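You operate a simulated robot arm through the tools that you are given. There is no shell and no other tool. Be economical: measure what you need, move in short steps, check, and stop when the job is done.

You run a simulated two-armed robot. Do the job below in one go: nothing can be reset, and whatever is moved stays where it is left.

## Task
Dry the wet can in the tunnel and stand it on the tunnel's roof.
Fine: use the tunnel's dryer, off again; carriage back at load; the other cans stay. Set down upright: what you pick out.

The check looks at the end state, three seconds after you hand in, the way a careful person would. Anything else that was tipped, shoved, dropped, spilled or broken makes it a failure.

## Robot
Two 7-joint arms with two-finger parallel grippers on one trunk, on a base that drives. Base frame: it is fixed to the floor where the robot stands at the start and does not move with it; the origin is under the middle of the robot, x ahead of it, y to its left, z up. Readings come in m, degrees, newtons and seconds.
The left shoulder is at the start at [0.089, 0.174, 1.137], the right one opposite. With the tool pointing down near the work surface each hand reaches from about 0.1 to 0.52 m from the robot's upright axis, wherever it stands, measured 20 degrees to its own side. Places, roughly: grey knob marked dryer [0.4, 0, 0.8]; roof of the tunnel [0.5, 0.1, 1.1]; yellow carriage with black handle [0.5, 0, 0.9]. Payload 3.6 kg a hand.
The TCP of each hand is the grasp point between the finger pads, 0.03 m short of the fingertips. In the tool frame z runs along the fingers and y along their closing line. The gripper opens to 0.11 m. The fingers are 0.02 m wide and 0.01 m thick; the gripper's body (0.048 by 0.112 m) begins 0.055 m behind the TCP.
Orientation is told as [roll, pitch, yaw] about the base's x, y, z axes, in that order, counted from this pose: with the fingers straight down and closing along the base's y, the tool's x points along the base's -x, its y along +y and its z along -z.

## Interface
- The arms move only by the tool move_arm. It takes "left_commands", "right_commands" or both (then of equal length, played together; a hand with none holds still); each is a list of rows, each a list of 7 numbers: the shift along the tool's x, y, z in units of 300 mm (1.0 is 300 mm), then the turn, a rotation vector about the tool's x, y, z in units of 45 degrees (1.0 is 45 degrees), then the closure in counts, from 0 (fully open) to 255 (shut). In form: [[dx, dy, dz, rx, ry, rz, fingers], ...]. A call has 1 to 10 rows; each row is the pose to reach, as a shift and turn from the pose commanded when the call began, along the tool's axes at that moment. A call with a number of a shift or a turn outside -1 to 1 is refused whole. Rows are played at 5 a second. More than 0.05 m and 8.6 degrees between two rows, or a gripper value outside its range, and nothing of the call is played. A pose out of reach is approached as far as the arm can. The call stops where the force on the tool passes 60 N (or 10 N more than at its start, if that is more) or the arm is blocked; 0.2 s more then pass. The fingers move at their own pace (about 0.153 m/s each) and stop on an object; they squeeze with about 43 N. The grip force told is the motor's: it shows also when the fingers shut on nothing. Time passes only in rows, and 0.2 s behind the last, so rows that repeat a pose let the fingers close. The reply holds the time, the measured pose of the TCP, the force on the tool along the base axes, the opening and the grip force, in the units named above and with some noise, with the torque about the TCP (base axes, N m) and any sound that the robot's microphone picked up.
- Cameras (640 x 400 px; columns grow to the right, rows downward): "scene" is now at [0.1859, 0.0102, 1.3183]; the picture's right is [0.10, -1.00, 0.00], its down [-0.50, -0.05, -0.87] and it looks along [0.86, 0.08, -0.50] (base axes); focal length 214 px, centre (320, 200). "left" rides on the left gripper at [0.073, -0.017, -0.103] in its tool frame; the picture's right is [0.23, 0.97, 0.00], its down [-0.76, 0.18, -0.62] and it looks along [-0.61, 0.14, 0.78] (tool axes); focal length 222 px, centre (320, 200). "right" rides on the right gripper at [0.073, 0.017, -0.103] in its tool frame; the picture's right is [-0.23, 0.97, 0.00], its down [-0.76, -0.18, -0.62] and it looks along [-0.61, -0.14, 0.78] (tool axes); focal length 222 px, centre (320, 200). There is no depth. A picture from a camera that has moved, and an enlarged one, comes with that camera's place and axes in the base frame and with its lens.
- capture(camera): a new picture of that camera. The clock stands still meanwhile.
- slide_trunk(by): slides the trunk up (or, below 0, down) by that many m; the arms and the scene camera ride with it, the base frame stays. It gives what a move gives, with no picture.
- drive_base(legs): drives the robot by 1 to 6 legs, each [ahead, left, turn to the left] in m, m and degrees, along the robot's own axes; the way and the turn of a leg run together, so that a leg with both is an arc; at most 1.5 m and 180 degrees a leg. The arms and the cameras ride along, it lands a little off, and it stops where it bumps. It gives what a move gives.
- pan_tilt(pan, tilt): turns the head with the scene camera to pan (to the left, within 86 degrees either way) and tilt (down, from -29 to 69), counted from straight ahead of the robot. It gives what a move gives.
- zoom(camera, box): a new picture of the part [left, top, right, bottom] of that camera's present view, enlarged. The clock stands still meanwhile.
- hand_in(): hands the job in; it is judged then, once.

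Work in short steps. Places have to be worked out from the pictures, the camera data and where the tool is seen: move nearer, look again, correct. Check each grasp and each placing, and mend what went wrong. You have 120 turns and 88 pictures in all, those below and enlarged ones among them. Open the grippers and draw the arms clear of the work before you hand the job in, unless the task says otherwise; then end with one line.

The tools are called as name(argument=value, ...) on one line, values as JSON. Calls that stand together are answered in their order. move_arm: Moves the arms, as the interface text tells. Its arguments: {"type":"object","properties":{"left_commands":{"type":"array","items":{"type":"array","items":{"type":"number"}}},"right_commands":{"type":"array","items":{"type":"array","items":{"type":"number"}}}},"required":[]} The other tools are called the same way: slide_trunk (by) slides the trunk up or down; drive_base (legs) drives the base; pan_tilt (pan, tilt) turns the head that bears the scene camera; capture (camera) takes a picture; zoom (camera, box) takes an enlarged picture of a part of a camera's view; hand_in () hands the job in.

At the start:

```text
time: 0.0
left_eef_pos: [0.3168, 0.1442, 1.3329]
left_tool_rot: [-0.1, 0.1, 0.1]
left_contact_force: [-0.7, 0.7, -0.5]
left_wrist_torque: [0.02, -0.03, -0.04]
left_grip_width: 0.1099
left_grip_force: 0.0
right_eef_pos: [0.3196, -0.1364, 1.3418]
right_tool_rot: [0.0, 0.2, 0.0]
right_contact_force: [0.3, 0.2, 0.0]
right_wrist_torque: [0.02, 0.02, -0.01]
right_grip_width: 0.1099
right_grip_force: 0.2
trunk travel left (down, up): [-0.254, 0.509]
robot x, y, heading: [-0.0, -0.0007, -0.1]
head pan, tilt: [5.6, 30.0]
```

scene: 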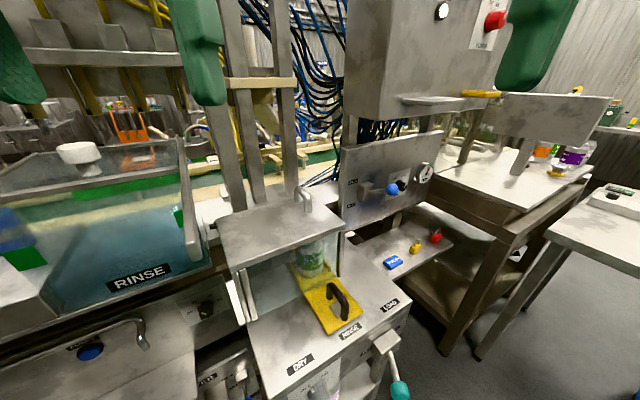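
right: 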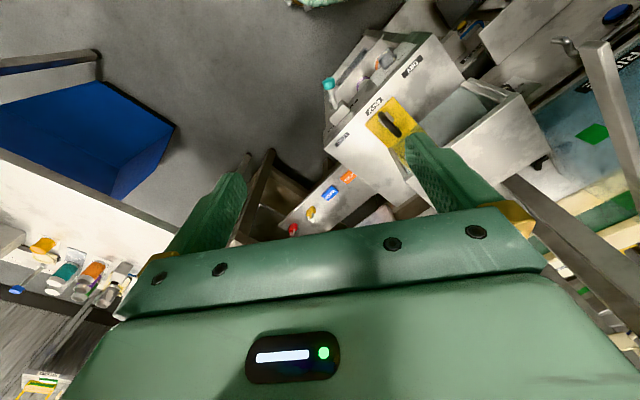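
left: 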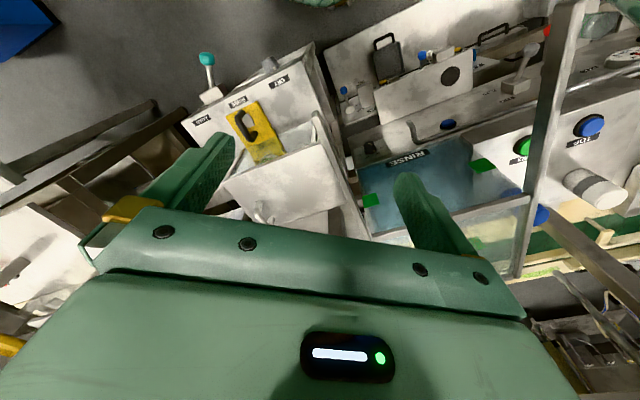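

The tunnel with its yellow carriage is in front. I look closer at it.

zoom(camera="scene", box=[200, 170, 460, 400])

pan_tilt(pan=0, tilt=55)

capture(camera="scene")

```text
1.74 times, centred on (330, 285) of scene
camera zoom: at [0.1859, 0.0102, 1.3183], right [0.1, -1.0, 0.0], down [-0.5, -0.05, -0.87], along [0.86, 0.08, -0.5], focal length 373 px, centre (303, 52)
```

zoom: 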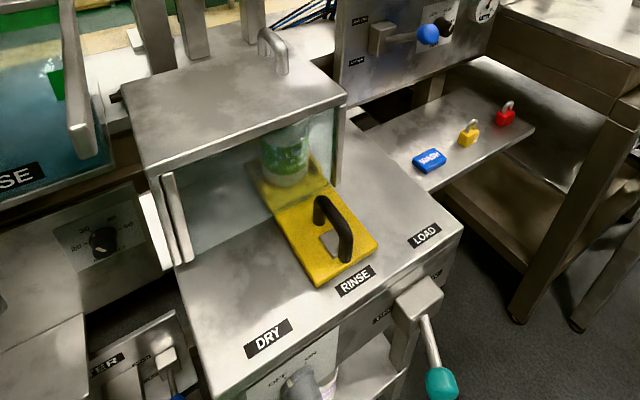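

```text
time: 0.9
left_eef_pos: [0.3167, 0.1443, 1.3343]
left_tool_rot: [-0.1, 0.1, 0.1]
left_contact_force: [0.5, -0.1, 0.6]
left_wrist_torque: [0.01, 0.03, 0.03]
left_grip_width: 0.1101
left_grip_force: 0.0
right_eef_pos: [0.3207, -0.1357, 1.3408]
right_tool_rot: [0.1, 0.2, -0.1]
right_contact_force: [-0.5, -0.9, 0.2]
right_wrist_torque: [0.0, 0.02, 0.02]
right_grip_width: 0.1101
right_grip_force: 0.0
trunk travel left (down, up): [-0.254, 0.509]
robot x, y, heading: [0.0025, 0.0003, -0.0]
head pan, tilt: [0.0, 55.0]
```

```text
83 pictures are left
camera scene: at [0.168, 0.0014, 1.2824], right [0.0, -1.0, 0.0], down [-0.82, 0.0, -0.57], along [0.57, 0.0, -0.82], focal length 214 px, centre (320, 200)
```

scene: 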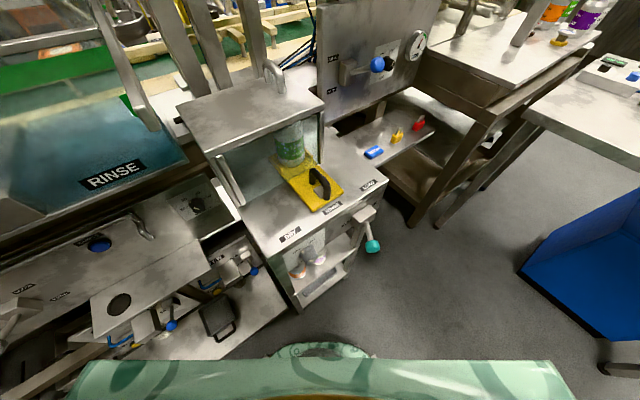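

I need closer views of the carriage, the labels and the front panel.

zoom(camera="scene", box=[240, 100, 400, 220])

zoom(camera="scene", box=[230, 200, 390, 320])

```text
3.33 times, centred on (320, 160) of scene
camera zoom: at [0.168, 0.0014, 1.2824], right [0.0, -1.0, 0.0], down [-0.82, 0.0, -0.57], along [0.57, 0.0, -0.82], focal length 715 px, centre (320, 333)
```

zoom: 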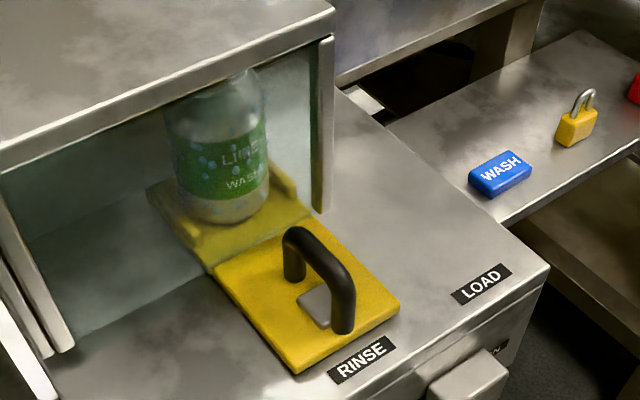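

```text
3.33 times, centred on (310, 260) of scene
camera zoom: at [0.168, 0.0014, 1.2824], right [0.0, -1.0, 0.0], down [-0.82, 0.0, -0.57], along [0.57, 0.0, -0.82], focal length 715 px, centre (353, 0)
```

zoom: 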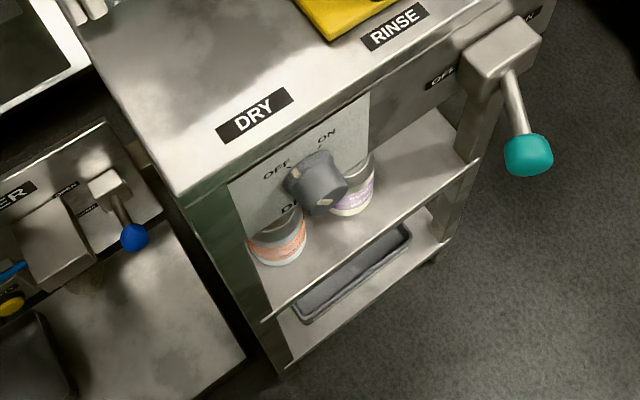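

The labels run DRY–RINSE–LOAD along the front edge of a cart turned about 37° left, and the carriage stands at RINSE. I turn the base to face it squarely and step right, so that RINSE is ahead.

drive_base(legs=[[0, 0, 37], [0, -0.27, 0]])

capture(camera="scene")

```text
time: 4.5
left_eef_pos: [0.3297, 0.0873, 1.3334]
left_tool_rot: [0.0, 0.2, 36.5]
left_contact_force: [0.4, 0.3, -0.1]
left_wrist_torque: [0.01, -0.02, -0.03]
left_grip_width: 0.1103
left_grip_force: 0.1
right_eef_pos: [0.4992, -0.1375, 1.3415]
right_tool_rot: [0.1, 0.2, 36.4]
right_contact_force: [0.2, -0.6, 0.0]
right_wrist_torque: [0.04, 0.0, 0.02]
right_grip_width: 0.1099
right_grip_force: 0.2
trunk travel left (down, up): [-0.254, 0.509]
robot x, y, heading: [0.1569, -0.2155, 36.2]
head pan, tilt: [0.0, 55.0]
```

```text
80 pictures are left
camera scene: at [0.2947, -0.1134, 1.2823], right [0.59, -0.8, 0.0], down [-0.66, -0.49, -0.57], along [0.46, 0.34, -0.82], focal length 214 px, centre (320, 200)
```

scene: 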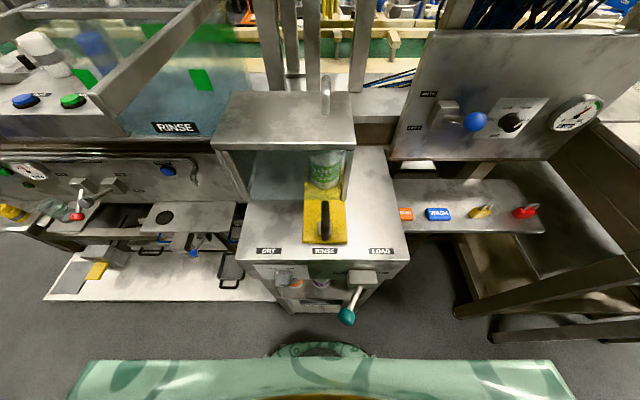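

The cart is now square ahead. I zoom in on the tunnel and on the controls.

zoom(camera="scene", box=[205, 70, 405, 195])

zoom(camera="scene", box=[240, 175, 410, 330])

capture(camera="right")

capture(camera="left")

```text
3.20 times, centred on (305, 132) of scene
camera zoom: at [0.2947, -0.1134, 1.2823], right [0.59, -0.8, 0.0], down [-0.66, -0.49, -0.57], along [0.46, 0.34, -0.82], focal length 686 px, centre (368, 416)
```

zoom: 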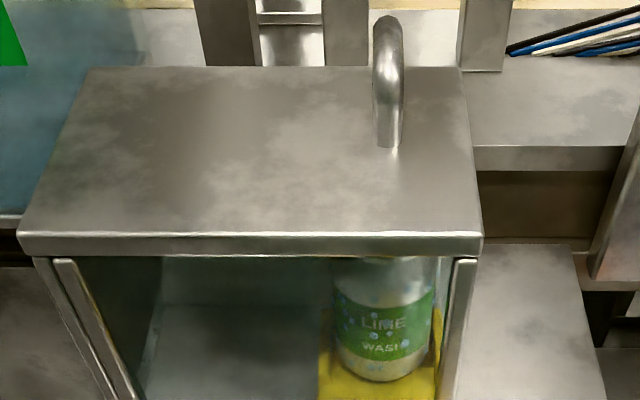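

```text
2.58 times, centred on (325, 252) of scene
camera zoom: at [0.2947, -0.1134, 1.2823], right [0.59, -0.8, 0.0], down [-0.66, -0.49, -0.57], along [0.46, 0.34, -0.82], focal length 554 px, centre (307, 64)
```

zoom: 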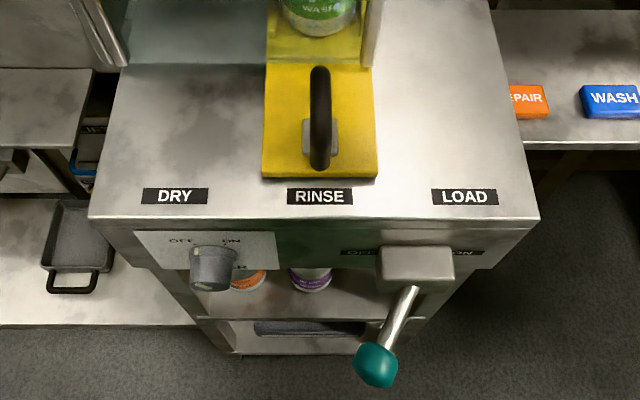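

```text
77 pictures are left
camera right: at [0.4312, -0.1665, 1.4442], right [-0.4, 0.92, 0.0], down [0.72, 0.31, 0.62], along [0.57, 0.25, -0.78], focal length 222 px, centre (320, 200)
```

right: 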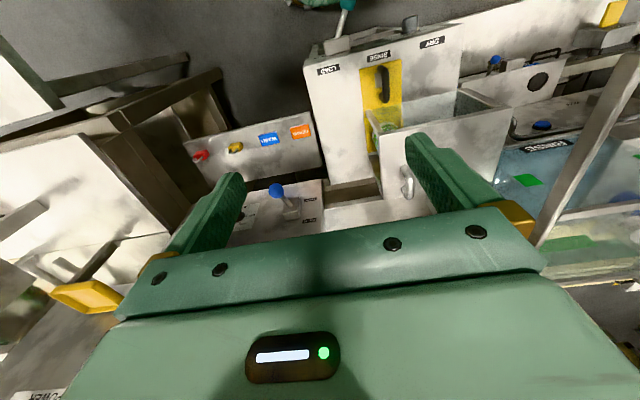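

```text
76 pictures are left
camera left: at [0.2812, 0.0317, 1.4363], right [-0.76, 0.65, 0.0], down [0.51, 0.6, 0.62], along [0.4, 0.47, -0.78], focal length 222 px, centre (320, 200)
```

left: 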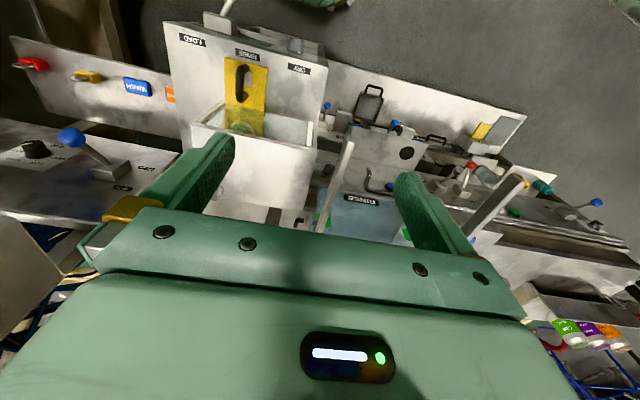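

Working in the robot's frame, the handle is near (0.36, -0.01, 0.93), the roof spans X .42–.57 and Y -.05–.165 at z 1.07, and the stations are 0.113 m apart. I bring the left hand over the handle, tilted forward, and move the right hand aside.

move_arm(left_commands=[[-0.008, -0.062, 0.125, 0, -0.07, 0, 90], [-0.017, -0.125, 0.25, 0, -0.14, 0, 90], [-0.025, -0.187, 0.375, 0, -0.21, 0, 90], [-0.033, -0.25, 0.5, 0, -0.28, 0, 90], [-0.042, -0.312, 0.625, 0, -0.35, 0, 90], [-0.05, -0.375, 0.75, 0, -0.42, 0, 90], [-0.058, -0.437, 0.875, 0, -0.49, 0, 90], [-0.067, -0.5, 1.0, 0, -0.556, 0, 90]], right_commands=[[0, -0.05, 0, 0, 0, 0, 0], [0, -0.1, 0, 0, 0, 0, 0], [0, -0.15, 0, 0, 0, 0, 0], [0, -0.2, 0, 0, 0, 0, 0], [0, -0.25, 0, 0, 0, 0, 0], [0, -0.3, 0, 0, 0, 0, 0], [0, -0.35, 0, 0, 0, 0, 0], [0, -0.4, 0, 0, 0, 0, 0]])

capture(camera="left")

capture(camera="scene")

```text
time: 6.4
left_eef_pos: [0.4376, -0.0182, 1.0356]
left_tool_rot: [-0.9, -25.3, 37.8]
left_contact_force: [3.2, 0.9, 0.6]
left_wrist_torque: [0.0, 0.1, 0.18]
left_grip_width: 0.0714
left_grip_force: 0.0
right_eef_pos: [0.5355, -0.2087, 1.2945]
right_tool_rot: [0.1, 0.1, 36.4]
right_contact_force: [0.2, 0.8, 0.1]
right_wrist_torque: [-0.01, -0.01, 0.01]
right_grip_width: 0.11
right_grip_force: 0.1
right hand out of reach, approached as far as the arm can: row 1, 2, 3, 4, 5, 6, 7, 8
trunk travel left (down, up): [-0.254, 0.509]
robot x, y, heading: [0.1581, -0.216, 36.5]
head pan, tilt: [0.0, 55.0]
stopped in row 8 (left hand): the force on the tool passed its limit at 88 N (the readings are from after the stop); the commanded pose is now the measured one
```

```text
75 pictures are left
camera left: at [0.3598, -0.0974, 1.0985], right [-0.75, 0.65, -0.11], down [0.22, 0.41, 0.89], along [0.62, 0.64, -0.45], focal length 222 px, centre (320, 200)
```

left: 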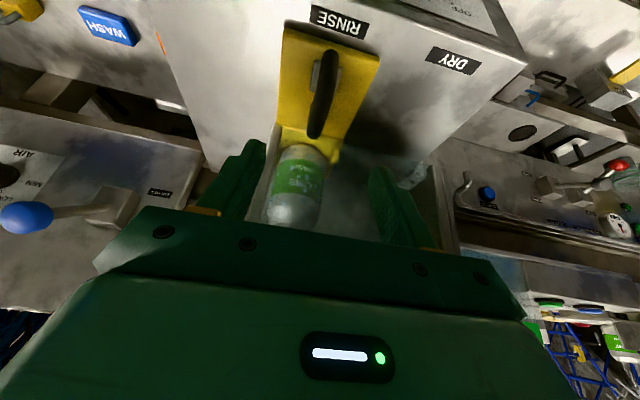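

```text
74 pictures are left
camera scene: at [0.2942, -0.1125, 1.2823], right [0.59, -0.8, 0.0], down [-0.66, -0.49, -0.57], along [0.46, 0.34, -0.82], focal length 214 px, centre (320, 200)
```

scene: 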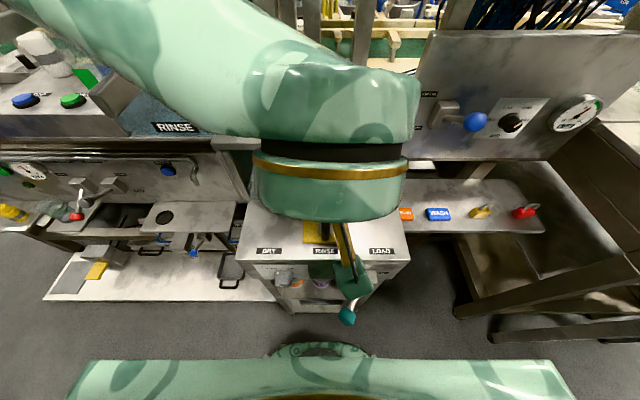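

The hand itself was clear at 88 N, so the forearm or elbow must have touched something near the roof. I lift with the trunk and back the base off to gain room.

slide_trunk(by=0.1)

drive_base(legs=[[-0.15, 0, 0.5]])

pan_tilt(pan=0, tilt=45)

capture(camera="scene")

```text
time: 7.7
left_eef_pos: [0.438, -0.0196, 1.1347]
left_tool_rot: [-0.9, -25.4, 37.7]
left_contact_force: [-1.1, 0.5, -0.9]
left_wrist_torque: [-0.01, 0.02, -0.03]
left_grip_width: 0.0713
left_grip_force: 0.1
right_eef_pos: [0.5073, -0.2292, 1.4082]
right_tool_rot: [0.1, -4.0, 36.2]
right_contact_force: [0.3, 0.2, -0.4]
right_wrist_torque: [0.0, 0.02, -0.02]
right_grip_width: 0.1102
right_grip_force: 0.0
trunk travel left (down, up): [-0.354, 0.409]
robot x, y, heading: [0.16, -0.2173, 36.2]
head pan, tilt: [0.0, 55.0]
```

```text
time: 9.1
left_eef_pos: [0.319, -0.1022, 1.1358]
left_tool_rot: [-0.9, -25.4, 38.2]
left_contact_force: [0.3, -0.3, 0.6]
left_wrist_torque: [0.0, -0.04, -0.01]
left_grip_width: 0.071
left_grip_force: 0.1
right_eef_pos: [0.3887, -0.313, 1.4085]
right_tool_rot: [0.1, -4.0, 36.8]
right_contact_force: [-0.6, -0.2, 0.7]
right_wrist_torque: [0.04, -0.04, 0.01]
right_grip_width: 0.1099
right_grip_force: 0.0
trunk travel left (down, up): [-0.354, 0.409]
robot x, y, heading: [0.0425, -0.2992, 37.0]
head pan, tilt: [0.0, 55.0]
```

```text
time: 9.8
left_eef_pos: [0.3192, -0.1032, 1.1352]
left_tool_rot: [-0.9, -25.4, 38.2]
left_contact_force: [0.5, -0.4, 0.4]
left_wrist_torque: [0.01, -0.03, -0.02]
left_grip_width: 0.0711
left_grip_force: 0.1
right_eef_pos: [0.3896, -0.3125, 1.4079]
right_tool_rot: [0.2, -3.9, 36.7]
right_contact_force: [1.2, -0.4, 0.1]
right_wrist_torque: [-0.01, 0.03, 0.02]
right_grip_width: 0.11
right_grip_force: 0.0
trunk travel left (down, up): [-0.354, 0.409]
robot x, y, heading: [0.0432, -0.3037, 37.1]
head pan, tilt: [0.0, 45.0]
```

```text
73 pictures are left
camera scene: at [0.1517, -0.2169, 1.3978], right [0.6, -0.8, 0.0], down [-0.57, -0.43, -0.71], along [0.56, 0.43, -0.71], focal length 214 px, centre (320, 200)
```

scene: 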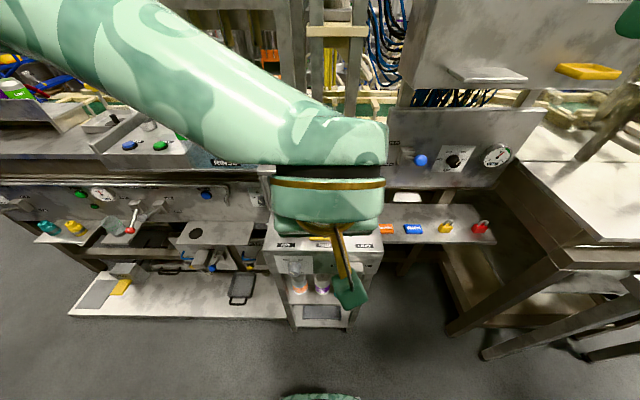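

The robot is now 0.5 m from the handle. I move the left hand forward and down to just above the handle, watching the force.

move_arm(left_commands=[[-0.05, 0, 0.12, 0, 0, 0, 90], [-0.1, 0, 0.24, 0, 0, 0, 90], [-0.15, 0, 0.36, 0, 0, 0, 90], [-0.2, 0, 0.48, 0, 0, 0, 90], [-0.25, 0, 0.6, 0, 0, 0, 90]])

capture(camera="left")

capture(camera="scene")

```text
time: 11.0
left_eef_pos: [0.4355, -0.0136, 1.0035]
left_tool_rot: [-0.9, -25.3, 38.4]
left_contact_force: [0.6, -0.3, 0.0]
left_wrist_torque: [0.0, -0.02, 0.0]
left_grip_width: 0.0711
left_grip_force: 0.1
right_eef_pos: [0.3904, -0.3126, 1.4087]
right_tool_rot: [0.2, -3.9, 36.8]
right_contact_force: [-0.3, 0.0, 0.4]
right_wrist_torque: [-0.01, 0.02, 0.02]
right_grip_width: 0.1099
right_grip_force: 0.0
trunk travel left (down, up): [-0.354, 0.409]
robot x, y, heading: [0.0444, -0.3038, 36.8]
head pan, tilt: [0.0, 45.0]
```

```text
72 pictures are left
camera left: at [0.3596, -0.0928, 1.0667], right [-0.76, 0.64, -0.11], down [0.22, 0.41, 0.89], along [0.61, 0.65, -0.45], focal length 222 px, centre (320, 200)
```

left: 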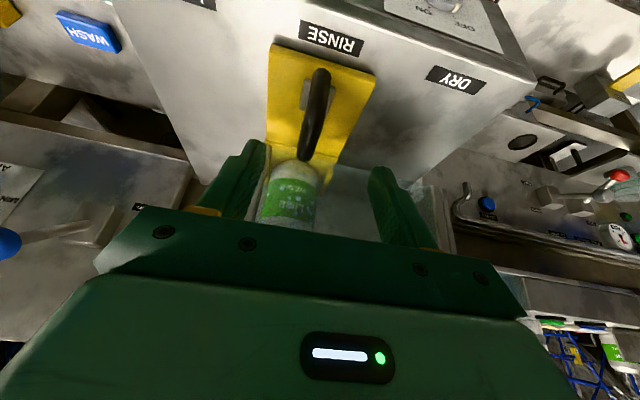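

```text
71 pictures are left
camera scene: at [0.1525, -0.2165, 1.3977], right [0.6, -0.8, 0.0], down [-0.57, -0.43, -0.71], along [0.56, 0.43, -0.71], focal length 214 px, centre (320, 200)
```

scene: 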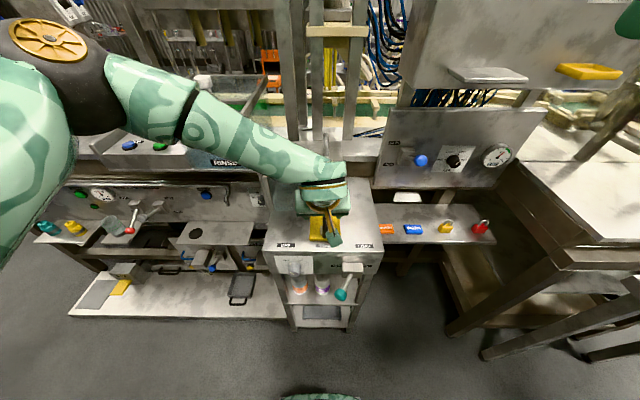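

The handle is centred at about C(0.361, -0.010), just under the fingers. I lower the hand and close it.

move_arm(left_commands=[[0.037, -0.013, 0.125, 0, 0, 0.02, 90], [0.074, -0.027, 0.249, 0, 0, 0.044, 90], [0.074, -0.027, 0.249, 0, 0, 0.044, 255], [0.074, -0.027, 0.249, 0, 0, 0.044, 255], [0.074, -0.027, 0.249, 0, 0, 0.044, 255]])

capture(camera="left")

```text
time: 12.2
left_eef_pos: [0.4505, -0.0132, 0.9284]
left_tool_rot: [0.1, -25.4, 36.1]
left_contact_force: [2.4, 0.3, -6.5]
left_wrist_torque: [0.65, -0.99, 0.26]
left_grip_width: 0.0272
left_grip_force: 44.9
right_eef_pos: [0.3902, -0.3118, 1.4083]
right_tool_rot: [0.2, -3.9, 36.8]
right_contact_force: [0.2, -0.1, 0.4]
right_wrist_torque: [0.0, 0.02, -0.02]
right_grip_width: 0.1104
right_grip_force: 0.1
trunk travel left (down, up): [-0.354, 0.409]
robot x, y, heading: [0.0439, -0.3044, 37.1]
head pan, tilt: [0.0, 45.0]
```

```text
70 pictures are left
camera left: at [0.3712, -0.0908, 0.9905], right [-0.74, 0.67, -0.1], down [0.24, 0.39, 0.89], along [0.63, 0.64, -0.45], focal length 222 px, centre (320, 200)
```

left: 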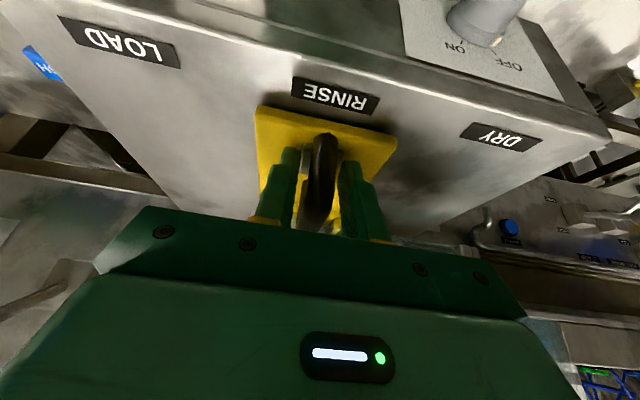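

The handle is gripped. I slide it left by 0.113 m, to DRY.

move_arm(left_commands=[[0, 0.06, 0, 0, 0, 0, 255], [0, 0.12, 0, 0, 0, 0, 255], [0, 0.18, 0, 0, 0, 0, 255], [0, 0.24, 0, 0, 0, 0, 255], [0, 0.31, 0, 0, 0, 0, 255], [0, 0.377, 0, 0, 0, 0, 255], [0, 0.377, 0, 0, 0, 0, 255]])

capture(camera="left")

capture(camera="scene")

```text
time: 13.8
left_eef_pos: [0.3869, 0.0749, 0.9278]
left_tool_rot: [0.0, -25.4, 35.9]
left_contact_force: [21.9, 0.8, 5.1]
left_wrist_torque: [0.16, -0.71, 0.33]
left_grip_width: 0.0278
left_grip_force: 45.2
right_eef_pos: [0.391, -0.3131, 1.4075]
right_tool_rot: [0.3, -3.9, 36.7]
right_contact_force: [0.2, -0.2, 0.2]
right_wrist_torque: [-0.01, 0.01, 0.02]
right_grip_width: 0.1101
right_grip_force: 0.0
trunk travel left (down, up): [-0.354, 0.409]
robot x, y, heading: [0.0431, -0.3027, 37.0]
head pan, tilt: [0.0, 45.0]
```

```text
69 pictures are left
camera left: at [0.3062, -0.0027, 0.9905], right [-0.74, 0.67, -0.1], down [0.24, 0.39, 0.89], along [0.63, 0.63, -0.45], focal length 222 px, centre (320, 200)
```

left: 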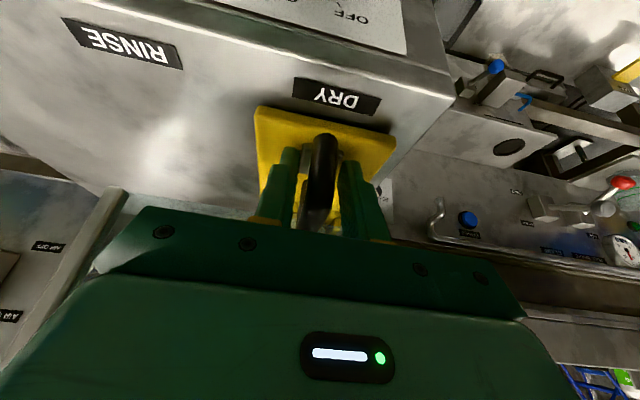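

```text
68 pictures are left
camera scene: at [0.1545, -0.2173, 1.3977], right [0.6, -0.8, 0.0], down [-0.57, -0.42, -0.71], along [0.56, 0.42, -0.71], focal length 214 px, centre (320, 200)
```

scene: 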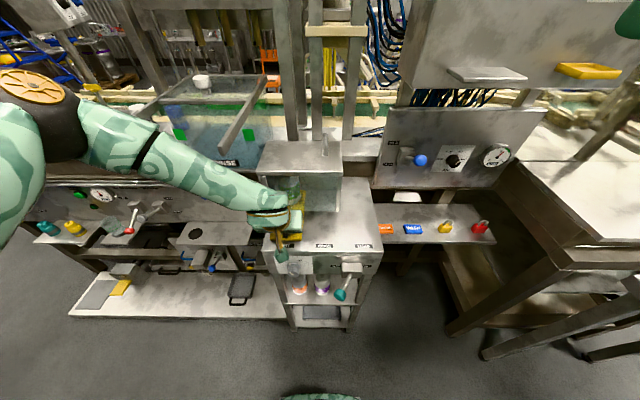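

The carriage is at DRY. I release, retreat up along the fingers, and look at the knob.

move_arm(left_commands=[[0, 0, 0, 0, 0, 0, 100], [0, 0, 0, 0, 0, 0, 100], [0, 0, -0.12, 0, 0, 0, 100], [0, 0, -0.24, 0, 0, 0, 100], [0.1, 0, -0.36, 0, 0, 0, 100], [0.2, 0, -0.45, 0, 0, 0, 100], [0.3, 0, -0.55, 0, 0, 0, 100], [0.4, 0, -0.6, 0, 0, 0, 100]])

capture(camera="left")

zoom(camera="scene", box=[230, 130, 400, 330])

```text
time: 15.6
left_eef_pos: [0.2514, -0.0333, 1.0383]
left_tool_rot: [0.1, -25.2, 36.2]
left_contact_force: [-0.1, -0.1, 0.2]
left_wrist_torque: [-0.01, -0.03, -0.03]
left_grip_width: 0.067
left_grip_force: 0.0
left hand out of reach, approached as far as the arm can: row 8
right_eef_pos: [0.3903, -0.3132, 1.4081]
right_tool_rot: [0.3, -4.0, 36.8]
right_contact_force: [-0.4, 0.6, 0.9]
right_wrist_torque: [-0.04, 0.04, 0.01]
right_grip_width: 0.11
right_grip_force: 0.1
trunk travel left (down, up): [-0.354, 0.409]
robot x, y, heading: [0.0439, -0.3025, 37.0]
head pan, tilt: [0.0, 45.0]
```

```text
67 pictures are left
camera left: at [0.1718, -0.1123, 1.1002], right [-0.74, 0.66, -0.09], down [0.24, 0.39, 0.89], along [0.63, 0.64, -0.45], focal length 222 px, centre (320, 200)
```

left: 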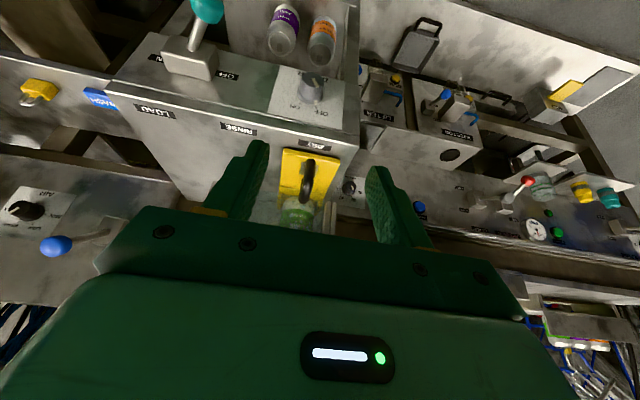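

```text
2.00 times, centred on (315, 230) of scene
camera zoom: at [0.1528, -0.2177, 1.3978], right [0.6, -0.8, 0.0], down [-0.57, -0.43, -0.71], along [0.56, 0.43, -0.71], focal length 429 px, centre (330, 140)
```

zoom: 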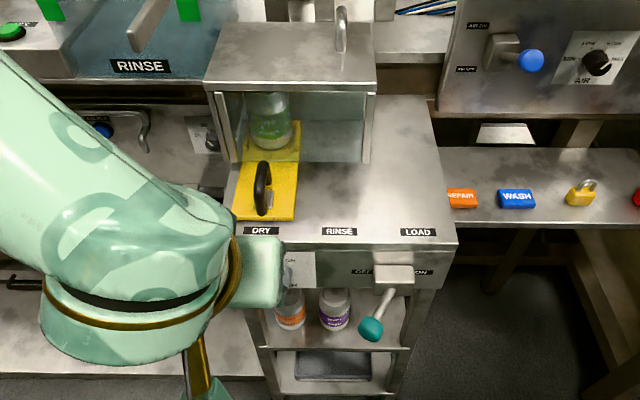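

I zoom the hand camera in on the knob panel.

zoom(camera="left", box=[250, 30, 370, 130])

```text
4.00 times, centred on (310, 80) of left
camera zoom: at [0.1718, -0.1123, 1.1002], right [-0.74, 0.66, -0.09], down [0.24, 0.39, 0.89], along [0.63, 0.64, -0.45], focal length 888 px, centre (360, 680)
```

zoom: 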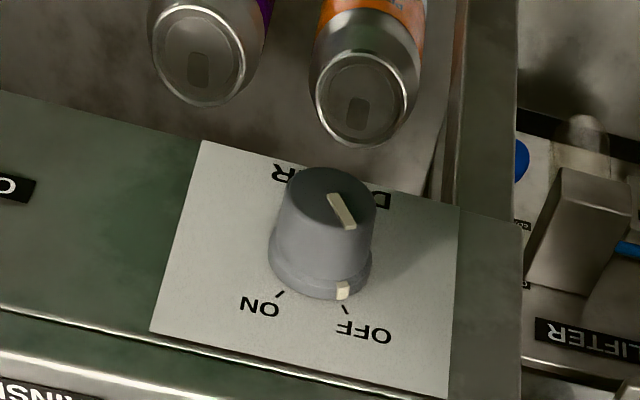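

The dryer knob points to OFF and has to turn clockwise by about 60°. I put its face at C(0.283, 0.079, 0.806) and the panel at X≈0.31. I back off 0.12 m so the hand can point level at it.

drive_base(legs=[[-0.12, 0, 0]])

move_arm(left_commands=[[-0.003, 0, 0.09, 0, -0.14, 0, 100], [-0.006, 0, 0.18, 0, -0.29, 0, 100], [-0.01, 0, 0.27, 0, -0.43, 0, 100], [-0.012, 0, 0.36, 0, -0.58, 0, 100], [-0.015, 0, 0.435, 0, -0.72, 0, 100]])

capture(camera="scene")

```text
time: 16.9
left_eef_pos: [0.1518, -0.1078, 1.0383]
left_tool_rot: [0.1, -25.3, 36.2]
left_contact_force: [0.7, 0.4, 0.0]
left_wrist_torque: [-0.01, -0.02, -0.02]
left_grip_width: 0.0669
left_grip_force: 0.1
right_eef_pos: [0.2895, -0.3877, 1.4084]
right_tool_rot: [0.3, -4.0, 36.8]
right_contact_force: [1.6, -1.0, 0.3]
right_wrist_torque: [-0.01, -0.06, -0.04]
right_grip_width: 0.11
right_grip_force: 0.0
trunk travel left (down, up): [-0.354, 0.409]
robot x, y, heading: [-0.0523, -0.3756, 37.2]
head pan, tilt: [0.0, 45.0]
```

```text
time: 18.1
left_eef_pos: [0.238, -0.1006, 0.9757]
left_tool_rot: [1.8, -56.0, 35.9]
left_contact_force: [-0.4, 0.8, -0.3]
left_wrist_torque: [0.0, -0.01, -0.02]
left_grip_width: 0.0669
left_grip_force: 0.1
left hand out of reach, approached as far as the arm can: row 3, 4, 5
right_eef_pos: [0.2926, -0.3872, 1.4096]
right_tool_rot: [0.3, -3.9, 36.8]
right_contact_force: [0.5, -0.8, 1.0]
right_wrist_torque: [0.0, 0.0, 0.03]
right_grip_width: 0.1102
right_grip_force: 0.1
trunk travel left (down, up): [-0.354, 0.409]
robot x, y, heading: [-0.0552, -0.3771, 37.0]
head pan, tilt: [0.0, 45.0]
```

```text
64 pictures are left
camera scene: at [0.0537, -0.2915, 1.3978], right [0.6, -0.8, 0.0], down [-0.56, -0.43, -0.71], along [0.56, 0.43, -0.71], focal length 214 px, centre (320, 200)
```

scene: 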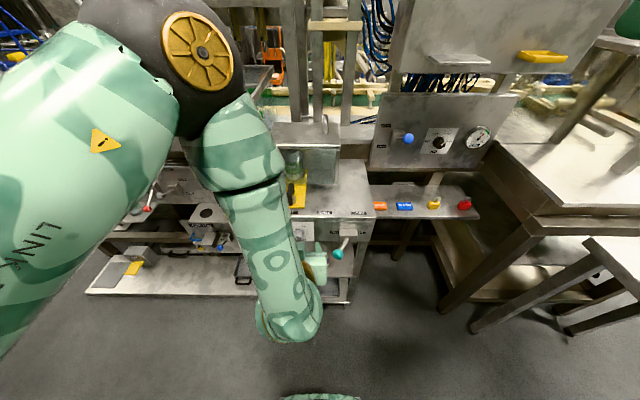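

The level hand pose is cramped with the shoulder this high. I back away further, lower the trunk, then bring the hand level.

drive_base(legs=[[-0.15, 0, -0.5]])

slide_trunk(by=-0.2)

capture(camera="scene")

```text
time: 19.4
left_eef_pos: [0.1222, -0.1917, 0.9765]
left_tool_rot: [1.6, -56.0, 35.2]
left_contact_force: [-0.1, -1.0, -0.9]
left_wrist_torque: [-0.02, 0.02, -0.02]
left_grip_width: 0.0669
left_grip_force: 0.1
right_eef_pos: [0.1713, -0.4808, 1.4096]
right_tool_rot: [0.2, -4.0, 35.9]
right_contact_force: [-0.4, -0.8, -0.5]
right_wrist_torque: [0.03, 0.0, 0.01]
right_grip_width: 0.1099
right_grip_force: 0.0
trunk travel left (down, up): [-0.354, 0.409]
robot x, y, heading: [-0.1754, -0.4673, 36.1]
head pan, tilt: [0.0, 45.0]
```

```text
time: 21.6
left_eef_pos: [0.1329, -0.185, 0.7237]
left_tool_rot: [1.7, -46.4, 35.5]
left_contact_force: [0.3, -0.2, 0.1]
left_wrist_torque: [-0.02, 0.0, -0.01]
left_grip_width: 0.0669
left_grip_force: 0.1
right_eef_pos: [0.1726, -0.4789, 1.209]
right_tool_rot: [0.2, -4.0, 35.8]
right_contact_force: [-0.3, 0.1, -0.2]
right_wrist_torque: [-0.02, 0.04, -0.02]
right_grip_width: 0.1097
right_grip_force: 0.1
trunk travel left (down, up): [-0.154, 0.609]
robot x, y, heading: [-0.1725, -0.4623, 36.3]
head pan, tilt: [0.0, 45.0]
```

```text
63 pictures are left
camera scene: at [0.0128, -0.3246, 1.1915], right [0.59, -0.81, 0.0], down [-0.57, -0.42, -0.71], along [0.57, 0.42, -0.71], focal length 214 px, centre (320, 200)
```

scene: 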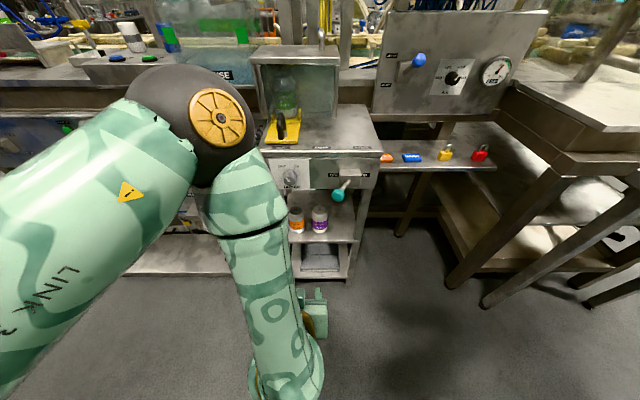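

The arm is free in the open now. I bring the hand up, forward and level.

move_arm(left_commands=[[-0.09, 0.03, 0.022, 0, -0.16, 0, 100], [-0.18, 0.06, 0.044, 0, -0.32, 0, 100], [-0.27, 0.09, 0.066, 0, -0.48, 0, 100], [-0.36, 0.12, 0.088, 0, -0.64, 0, 100], [-0.45, 0.15, 0.11, 0, -0.8, 0, 100], [-0.54, 0.183, 0.13, 0, -0.96, 0, 100]])

capture(camera="scene")

capture(camera="left")

```text
time: 23.0
left_eef_pos: [0.2548, -0.0953, 0.95]
left_tool_rot: [15.2, -84.5, 24.5]
left_contact_force: [0.6, -0.6, 0.6]
left_wrist_torque: [0.03, 0.01, 0.01]
left_grip_width: 0.067
left_grip_force: 0.1
left hand out of reach, approached as far as the arm can: row 1, 2, 3, 4, 5, 6
right_eef_pos: [0.1734, -0.4791, 1.208]
right_tool_rot: [0.2, -3.9, 35.9]
right_contact_force: [0.9, -0.5, -0.2]
right_wrist_torque: [0.05, -0.01, 0.02]
right_grip_width: 0.1101
right_grip_force: 0.1
trunk travel left (down, up): [-0.154, 0.609]
robot x, y, heading: [-0.1712, -0.4627, 36.1]
head pan, tilt: [0.0, 45.0]
```

```text
62 pictures are left
camera scene: at [0.0129, -0.3246, 1.1914], right [0.59, -0.81, 0.0], down [-0.57, -0.42, -0.71], along [0.57, 0.42, -0.71], focal length 214 px, centre (320, 200)
```

scene: 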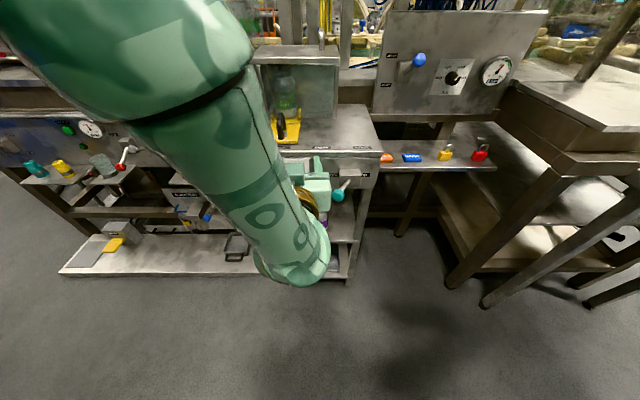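

```text
61 pictures are left
camera left: at [0.1805, -0.1771, 0.8862], right [-0.64, 0.74, -0.2], down [-0.53, -0.23, 0.82], along [0.56, 0.63, 0.54], focal length 222 px, centre (320, 200)
```

left: 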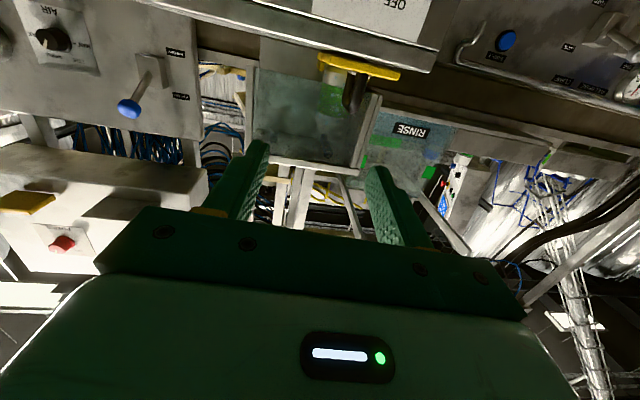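

The pose is limited by the wrist, because the shoulder is still high relative to the knob. I lower the trunk further so the arm can reach out level.

slide_trunk(by=-0.14)

capture(camera="scene")

```text
time: 24.6
left_eef_pos: [0.2706, -0.0825, 0.7739]
left_tool_rot: [9.8, -80.1, 30.0]
left_contact_force: [0.0, -0.5, 0.4]
left_wrist_torque: [-0.03, 0.0, 0.02]
left_grip_width: 0.0666
left_grip_force: 0.1
right_eef_pos: [0.2461, -0.4252, 1.036]
right_tool_rot: [0.3, 6.8, 35.8]
right_contact_force: [-0.3, -0.7, 0.6]
right_wrist_torque: [0.0, -0.05, -0.02]
right_grip_width: 0.1098
right_grip_force: 0.0
trunk travel left (down, up): [-0.014, 0.749]
robot x, y, heading: [-0.172, -0.4643, 36.3]
head pan, tilt: [0.0, 45.0]
```

```text
60 pictures are left
camera scene: at [0.0833, -0.2731, 1.0409], right [0.59, -0.81, 0.0], down [-0.57, -0.42, -0.71], along [0.57, 0.42, -0.71], focal length 214 px, centre (320, 200)
```

scene: 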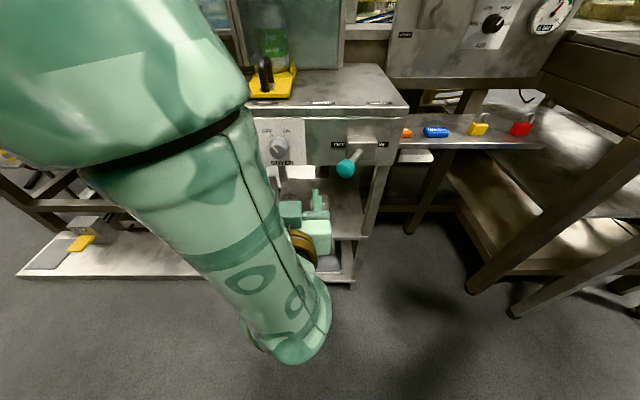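

The torso leans forward as it lowers, so the arm is still cramped. I back off 0.12 m, then reach forward to just in front of the knob with the tool level.

drive_base(legs=[[-0.12, 0, 0]])

move_arm(left_commands=[[-0.041, 0.018, 0.116, 0.015, -0.043, 0, 100], [-0.082, 0.037, 0.232, 0.03, -0.086, 0, 100], [-0.123, 0.056, 0.348, 0.046, -0.13, 0, 100], [-0.164, 0.075, 0.464, 0.061, -0.173, 0, 100], [-0.205, 0.093, 0.58, 0.076, -0.216, 0, 100]])

capture(camera="scene")

capture(camera="left")

```text
time: 25.9
left_eef_pos: [0.174, -0.1526, 0.7743]
left_tool_rot: [9.9, -80.1, 30.1]
left_contact_force: [0.5, 0.5, 0.1]
left_wrist_torque: [0.0, 0.03, 0.0]
left_grip_width: 0.0667
left_grip_force: 0.0
right_eef_pos: [0.1498, -0.496, 1.0366]
right_tool_rot: [0.3, 6.9, 35.8]
right_contact_force: [-0.6, 0.0, 0.2]
right_wrist_torque: [-0.01, 0.0, 0.02]
right_grip_width: 0.1102
right_grip_force: 0.0
trunk travel left (down, up): [-0.014, 0.749]
robot x, y, heading: [-0.2697, -0.5343, 36.1]
head pan, tilt: [0.0, 45.0]
```

```text
time: 27.1
left_eef_pos: [0.3194, -0.1012, 0.8649]
left_tool_rot: [35.9, -87.5, 1.8]
left_contact_force: [-1.0, 0.7, 0.7]
left_wrist_torque: [0.0, -0.02, 0.01]
left_grip_width: 0.0671
left_grip_force: 0.0
left hand out of reach, approached as far as the arm can: row 1, 2, 3, 4, 5
right_eef_pos: [0.15, -0.495, 1.0356]
right_tool_rot: [0.3, 7.0, 36.0]
right_contact_force: [0.2, 0.1, 0.7]
right_wrist_torque: [0.01, 0.01, -0.02]
right_grip_width: 0.1103
right_grip_force: 0.0
trunk travel left (down, up): [-0.014, 0.749]
robot x, y, heading: [-0.2727, -0.5329, 36.2]
head pan, tilt: [0.0, 45.0]
```

```text
59 pictures are left
camera scene: at [-0.0124, -0.3428, 1.0402], right [0.59, -0.81, 0.0], down [-0.57, -0.42, -0.71], along [0.57, 0.42, -0.71], focal length 214 px, centre (320, 200)
```

scene: 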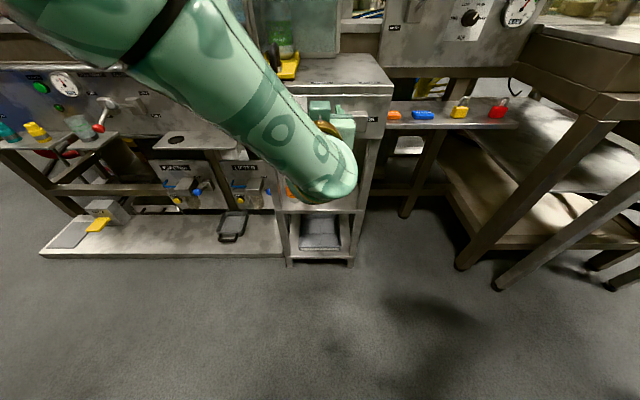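

```text
58 pictures are left
camera left: at [0.244, -0.1765, 0.7948], right [-0.6, 0.77, -0.2], down [-0.57, -0.24, 0.79], along [0.56, 0.59, 0.58], focal length 222 px, centre (320, 200)
```

left: 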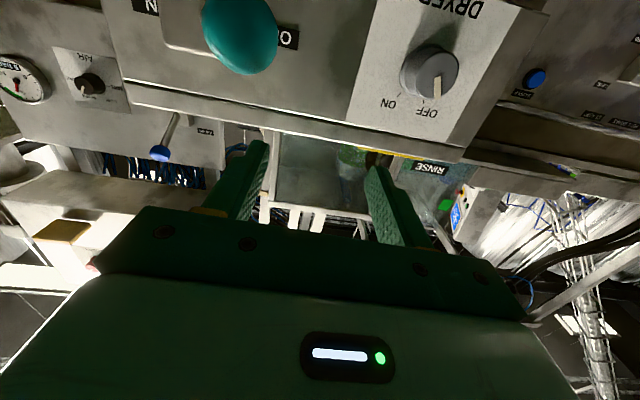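

The tool now points straight ahead, but sits 0.08 m too far right and 0.06 m too high. I shift the base left rather than the arm, then try to lower the hand.

drive_base(legs=[[0, 0.085, 0]])

move_arm(left_commands=[[0.1, 0, 0, 0, 0, 0, 120], [0.2, 0, 0, 0, 0, 0, 120]])

capture(camera="left")

```text
time: 28.2
left_eef_pos: [0.2687, -0.0344, 0.8647]
left_tool_rot: [35.2, -87.5, 2.3]
left_contact_force: [-0.5, 0.5, 0.3]
left_wrist_torque: [0.01, -0.02, -0.02]
left_grip_width: 0.067
left_grip_force: 0.1
right_eef_pos: [0.0994, -0.4267, 1.0358]
right_tool_rot: [0.3, 6.8, 35.7]
right_contact_force: [-0.3, -1.4, 0.2]
right_wrist_torque: [-0.01, -0.01, 0.03]
right_grip_width: 0.1101
right_grip_force: 0.0
trunk travel left (down, up): [-0.014, 0.749]
robot x, y, heading: [-0.3187, -0.4646, 36.1]
head pan, tilt: [0.0, 45.0]
```

```text
time: 28.8
left_eef_pos: [0.2735, -0.0577, 0.8259]
left_tool_rot: [31.2, -87.2, 6.9]
left_contact_force: [-0.2, 0.5, 0.1]
left_wrist_torque: [0.01, 0.01, 0.01]
left_grip_width: 0.0583
left_grip_force: 0.0
left hand out of reach, approached as far as the arm can: row 1, 2
right_eef_pos: [0.1005, -0.428, 1.0354]
right_tool_rot: [0.3, 7.0, 35.8]
right_contact_force: [-0.5, 0.6, -0.5]
right_wrist_torque: [-0.03, -0.02, -0.05]
right_grip_width: 0.11
right_grip_force: 0.2
trunk travel left (down, up): [-0.014, 0.749]
robot x, y, heading: [-0.3189, -0.4609, 36.1]
head pan, tilt: [0.0, 45.0]
```

```text
57 pictures are left
camera left: at [0.1981, -0.1345, 0.7568], right [-0.61, 0.77, -0.2], down [-0.56, -0.24, 0.79], along [0.56, 0.6, 0.58], focal length 222 px, centre (320, 200)
```

left: 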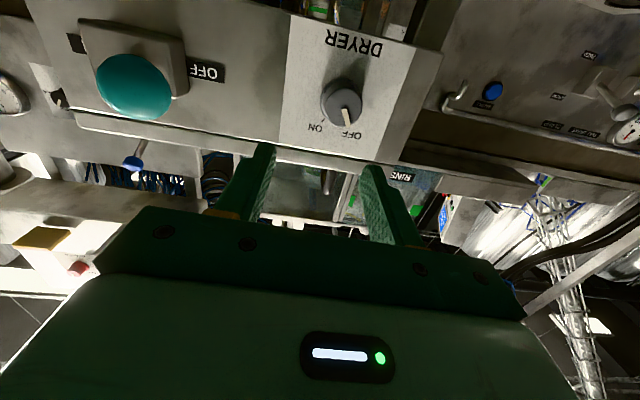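

The knob is at C(0.283, 0.078, 0.80), with the dryer and the rinse valve both at OFF. I shift left and forward a little more, use the rest of the trunk travel, and ask for the remaining drop.

slide_trunk(by=-0.013)

drive_base(legs=[[0, 0.045, 0]])

move_arm(left_commands=[[0.08, 0, 0, 0, 0, 0, 120], [0.08, 0, 0, 0, 0, 0, 120]])

```text
time: 29.4
left_eef_pos: [0.2738, -0.059, 0.8135]
left_tool_rot: [34.4, -87.6, 3.2]
left_contact_force: [-0.7, 1.0, 0.8]
left_wrist_torque: [-0.04, 0.03, 0.02]
left_grip_width: 0.0582
left_grip_force: 0.0
right_eef_pos: [0.0989, -0.4281, 1.0228]
right_tool_rot: [0.4, 6.8, 35.8]
right_contact_force: [-0.1, -0.7, -0.4]
right_wrist_torque: [-0.01, -0.03, -0.01]
right_grip_width: 0.1103
right_grip_force: 0.1
trunk travel left (down, up): [-0.001, 0.762]
robot x, y, heading: [-0.3193, -0.4656, 36.1]
head pan, tilt: [0.0, 45.0]
```

```text
time: 30.3
left_eef_pos: [0.2461, -0.0183, 0.8119]
left_tool_rot: [33.5, -87.6, 4.5]
left_contact_force: [0.0, 0.5, -0.1]
left_wrist_torque: [0.03, 0.0, 0.01]
left_grip_width: 0.0583
left_grip_force: 0.1
right_eef_pos: [0.0716, -0.39, 1.0224]
right_tool_rot: [0.3, 6.8, 36.0]
right_contact_force: [-0.5, 0.6, -1.1]
right_wrist_torque: [-0.03, 0.0, 0.03]
right_grip_width: 0.1098
right_grip_force: 0.1
trunk travel left (down, up): [-0.001, 0.762]
robot x, y, heading: [-0.3448, -0.4294, 36.3]
head pan, tilt: [0.0, 45.0]
```

```text
time: 30.9
left_eef_pos: [0.2469, -0.0298, 0.7951]
left_tool_rot: [30.1, -87.1, 8.0]
left_contact_force: [0.0, -0.3, -0.5]
left_wrist_torque: [-0.02, 0.03, 0.01]
left_grip_width: 0.0582
left_grip_force: 0.1
left hand out of reach, approached as far as the arm can: row 1, 2
right_eef_pos: [0.0725, -0.3899, 1.0224]
right_tool_rot: [0.4, 6.9, 36.0]
right_contact_force: [0.5, -0.6, -0.2]
right_wrist_torque: [0.02, 0.01, -0.01]
right_grip_width: 0.1099
right_grip_force: 0.0
trunk travel left (down, up): [-0.001, 0.762]
robot x, y, heading: [-0.3436, -0.4309, 36.0]
head pan, tilt: [0.0, 45.0]
```

The height is right now (z 0.795). Before engaging the knob I test in free air whether the wrist can roll from -30° to +30°.

move_arm(left_commands=[[0, 0, 0, 0, 0, -0.17, 120], [0, 0, 0, 0, 0, -0.34, 120], [0, 0, 0, 0, 0, -0.5, 120], [0, 0, 0, 0, 0, -0.667, 120]])

move_arm(left_commands=[[0, 0, 0, 0, 0, 0.17, 120], [0, 0, 0, 0, 0, 0.34, 120], [0, 0, 0, 0, 0, 0.5, 120], [0, 0, 0, 0, 0, 0.667, 120], [0, 0, 0, 0, 0, 0.833, 120], [0, 0, 0, 0, 0, 1.0, 120]])

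```text
time: 31.9
left_eef_pos: [0.2469, -0.029, 0.7957]
left_tool_rot: [-85.0, -61.3, 123.8]
left_contact_force: [0.2, 0.5, -0.7]
left_wrist_torque: [-0.01, 0.01, 0.04]
left_grip_width: 0.0581
left_grip_force: 0.0
right_eef_pos: [0.0723, -0.3888, 1.0221]
right_tool_rot: [0.5, 6.8, 35.9]
right_contact_force: [-0.6, 0.3, 0.4]
right_wrist_torque: [-0.02, -0.04, -0.02]
right_grip_width: 0.1099
right_grip_force: 0.1
trunk travel left (down, up): [-0.001, 0.762]
robot x, y, heading: [-0.3462, -0.4327, 36.4]
head pan, tilt: [0.0, 45.0]
```

```text
time: 33.3
left_eef_pos: [0.2461, -0.0297, 0.7977]
left_tool_rot: [82.1, -73.3, -44.2]
left_contact_force: [0.4, -1.2, 0.1]
left_wrist_torque: [0.03, 0.0, 0.02]
left_grip_width: 0.058
left_grip_force: 0.0
right_eef_pos: [0.0729, -0.3894, 1.0219]
right_tool_rot: [0.3, 6.9, 36.0]
right_contact_force: [-0.5, -0.2, -0.4]
right_wrist_torque: [0.01, 0.0, -0.01]
right_grip_width: 0.11
right_grip_force: 0.0
trunk travel left (down, up): [-0.001, 0.762]
robot x, y, heading: [-0.3408, -0.426, 36.1]
head pan, tilt: [0.0, 45.0]
```

The wrist rolls freely. I go back to -30° and drive forward and slightly right, to just ahead of the knob.

move_arm(left_commands=[[0, 0, 0, 0, 0, -0.17, 120], [0, 0, 0, 0, 0, -0.34, 120], [0, 0, 0, 0, 0, -0.5, 120], [0, 0, 0, 0, 0, -0.667, 120], [0, 0, 0, 0, 0, -0.833, 120], [0, 0, 0, 0, 0, -1.0, 120]])

drive_base(legs=[[0.045, -0.018, 0]])

capture(camera="left")

capture(camera="scene")

```text
time: 34.7
left_eef_pos: [0.2474, -0.0286, 0.798]
left_tool_rot: [-85.2, -61.2, 123.8]
left_contact_force: [-0.2, -0.1, -0.1]
left_wrist_torque: [0.01, -0.01, 0.01]
left_grip_width: 0.0581
left_grip_force: 0.1
right_eef_pos: [0.0731, -0.389, 1.0221]
right_tool_rot: [0.4, 6.9, 36.0]
right_contact_force: [0.4, 0.1, 1.3]
right_wrist_torque: [-0.01, 0.02, 0.01]
right_grip_width: 0.11
right_grip_force: 0.0
trunk travel left (down, up): [-0.001, 0.762]
robot x, y, heading: [-0.3445, -0.4284, 36.2]
head pan, tilt: [0.0, 45.0]
```

```text
time: 35.6
left_eef_pos: [0.294, -0.0163, 0.7975]
left_tool_rot: [-85.1, -61.3, 123.6]
left_contact_force: [-0.3, -0.4, 0.6]
left_wrist_torque: [-0.02, 0.0, -0.02]
left_grip_width: 0.058
left_grip_force: 0.1
right_eef_pos: [0.1186, -0.3761, 1.0223]
right_tool_rot: [0.4, 7.0, 35.8]
right_contact_force: [0.4, -0.1, -0.9]
right_wrist_torque: [-0.04, -0.01, 0.02]
right_grip_width: 0.1099
right_grip_force: 0.0
trunk travel left (down, up): [-0.001, 0.762]
robot x, y, heading: [-0.3012, -0.4178, 36.2]
head pan, tilt: [0.0, 45.0]
```

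```text
56 pictures are left
camera left: at [0.2405, -0.1197, 0.7456], right [-0.48, 0.57, -0.67], down [-0.79, 0.04, 0.61], along [0.38, 0.82, 0.43], focal length 222 px, centre (320, 200)
```

left: 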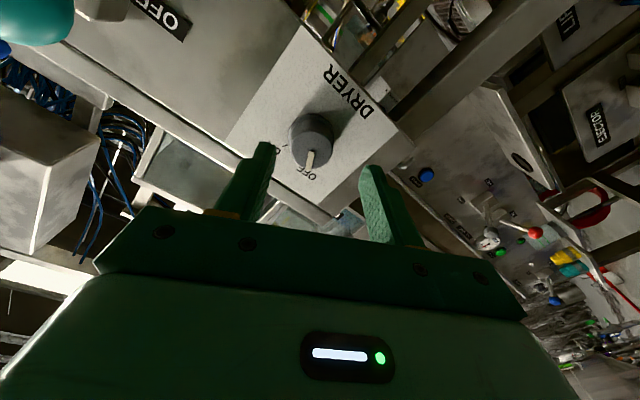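

```text
55 pictures are left
camera scene: at [-0.0363, -0.2192, 1.026], right [0.59, -0.81, 0.0], down [-0.57, -0.42, -0.71], along [0.57, 0.41, -0.71], focal length 214 px, centre (320, 200)
```

scene: 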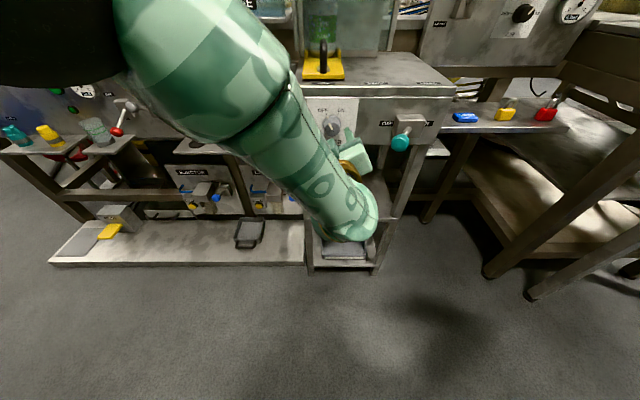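

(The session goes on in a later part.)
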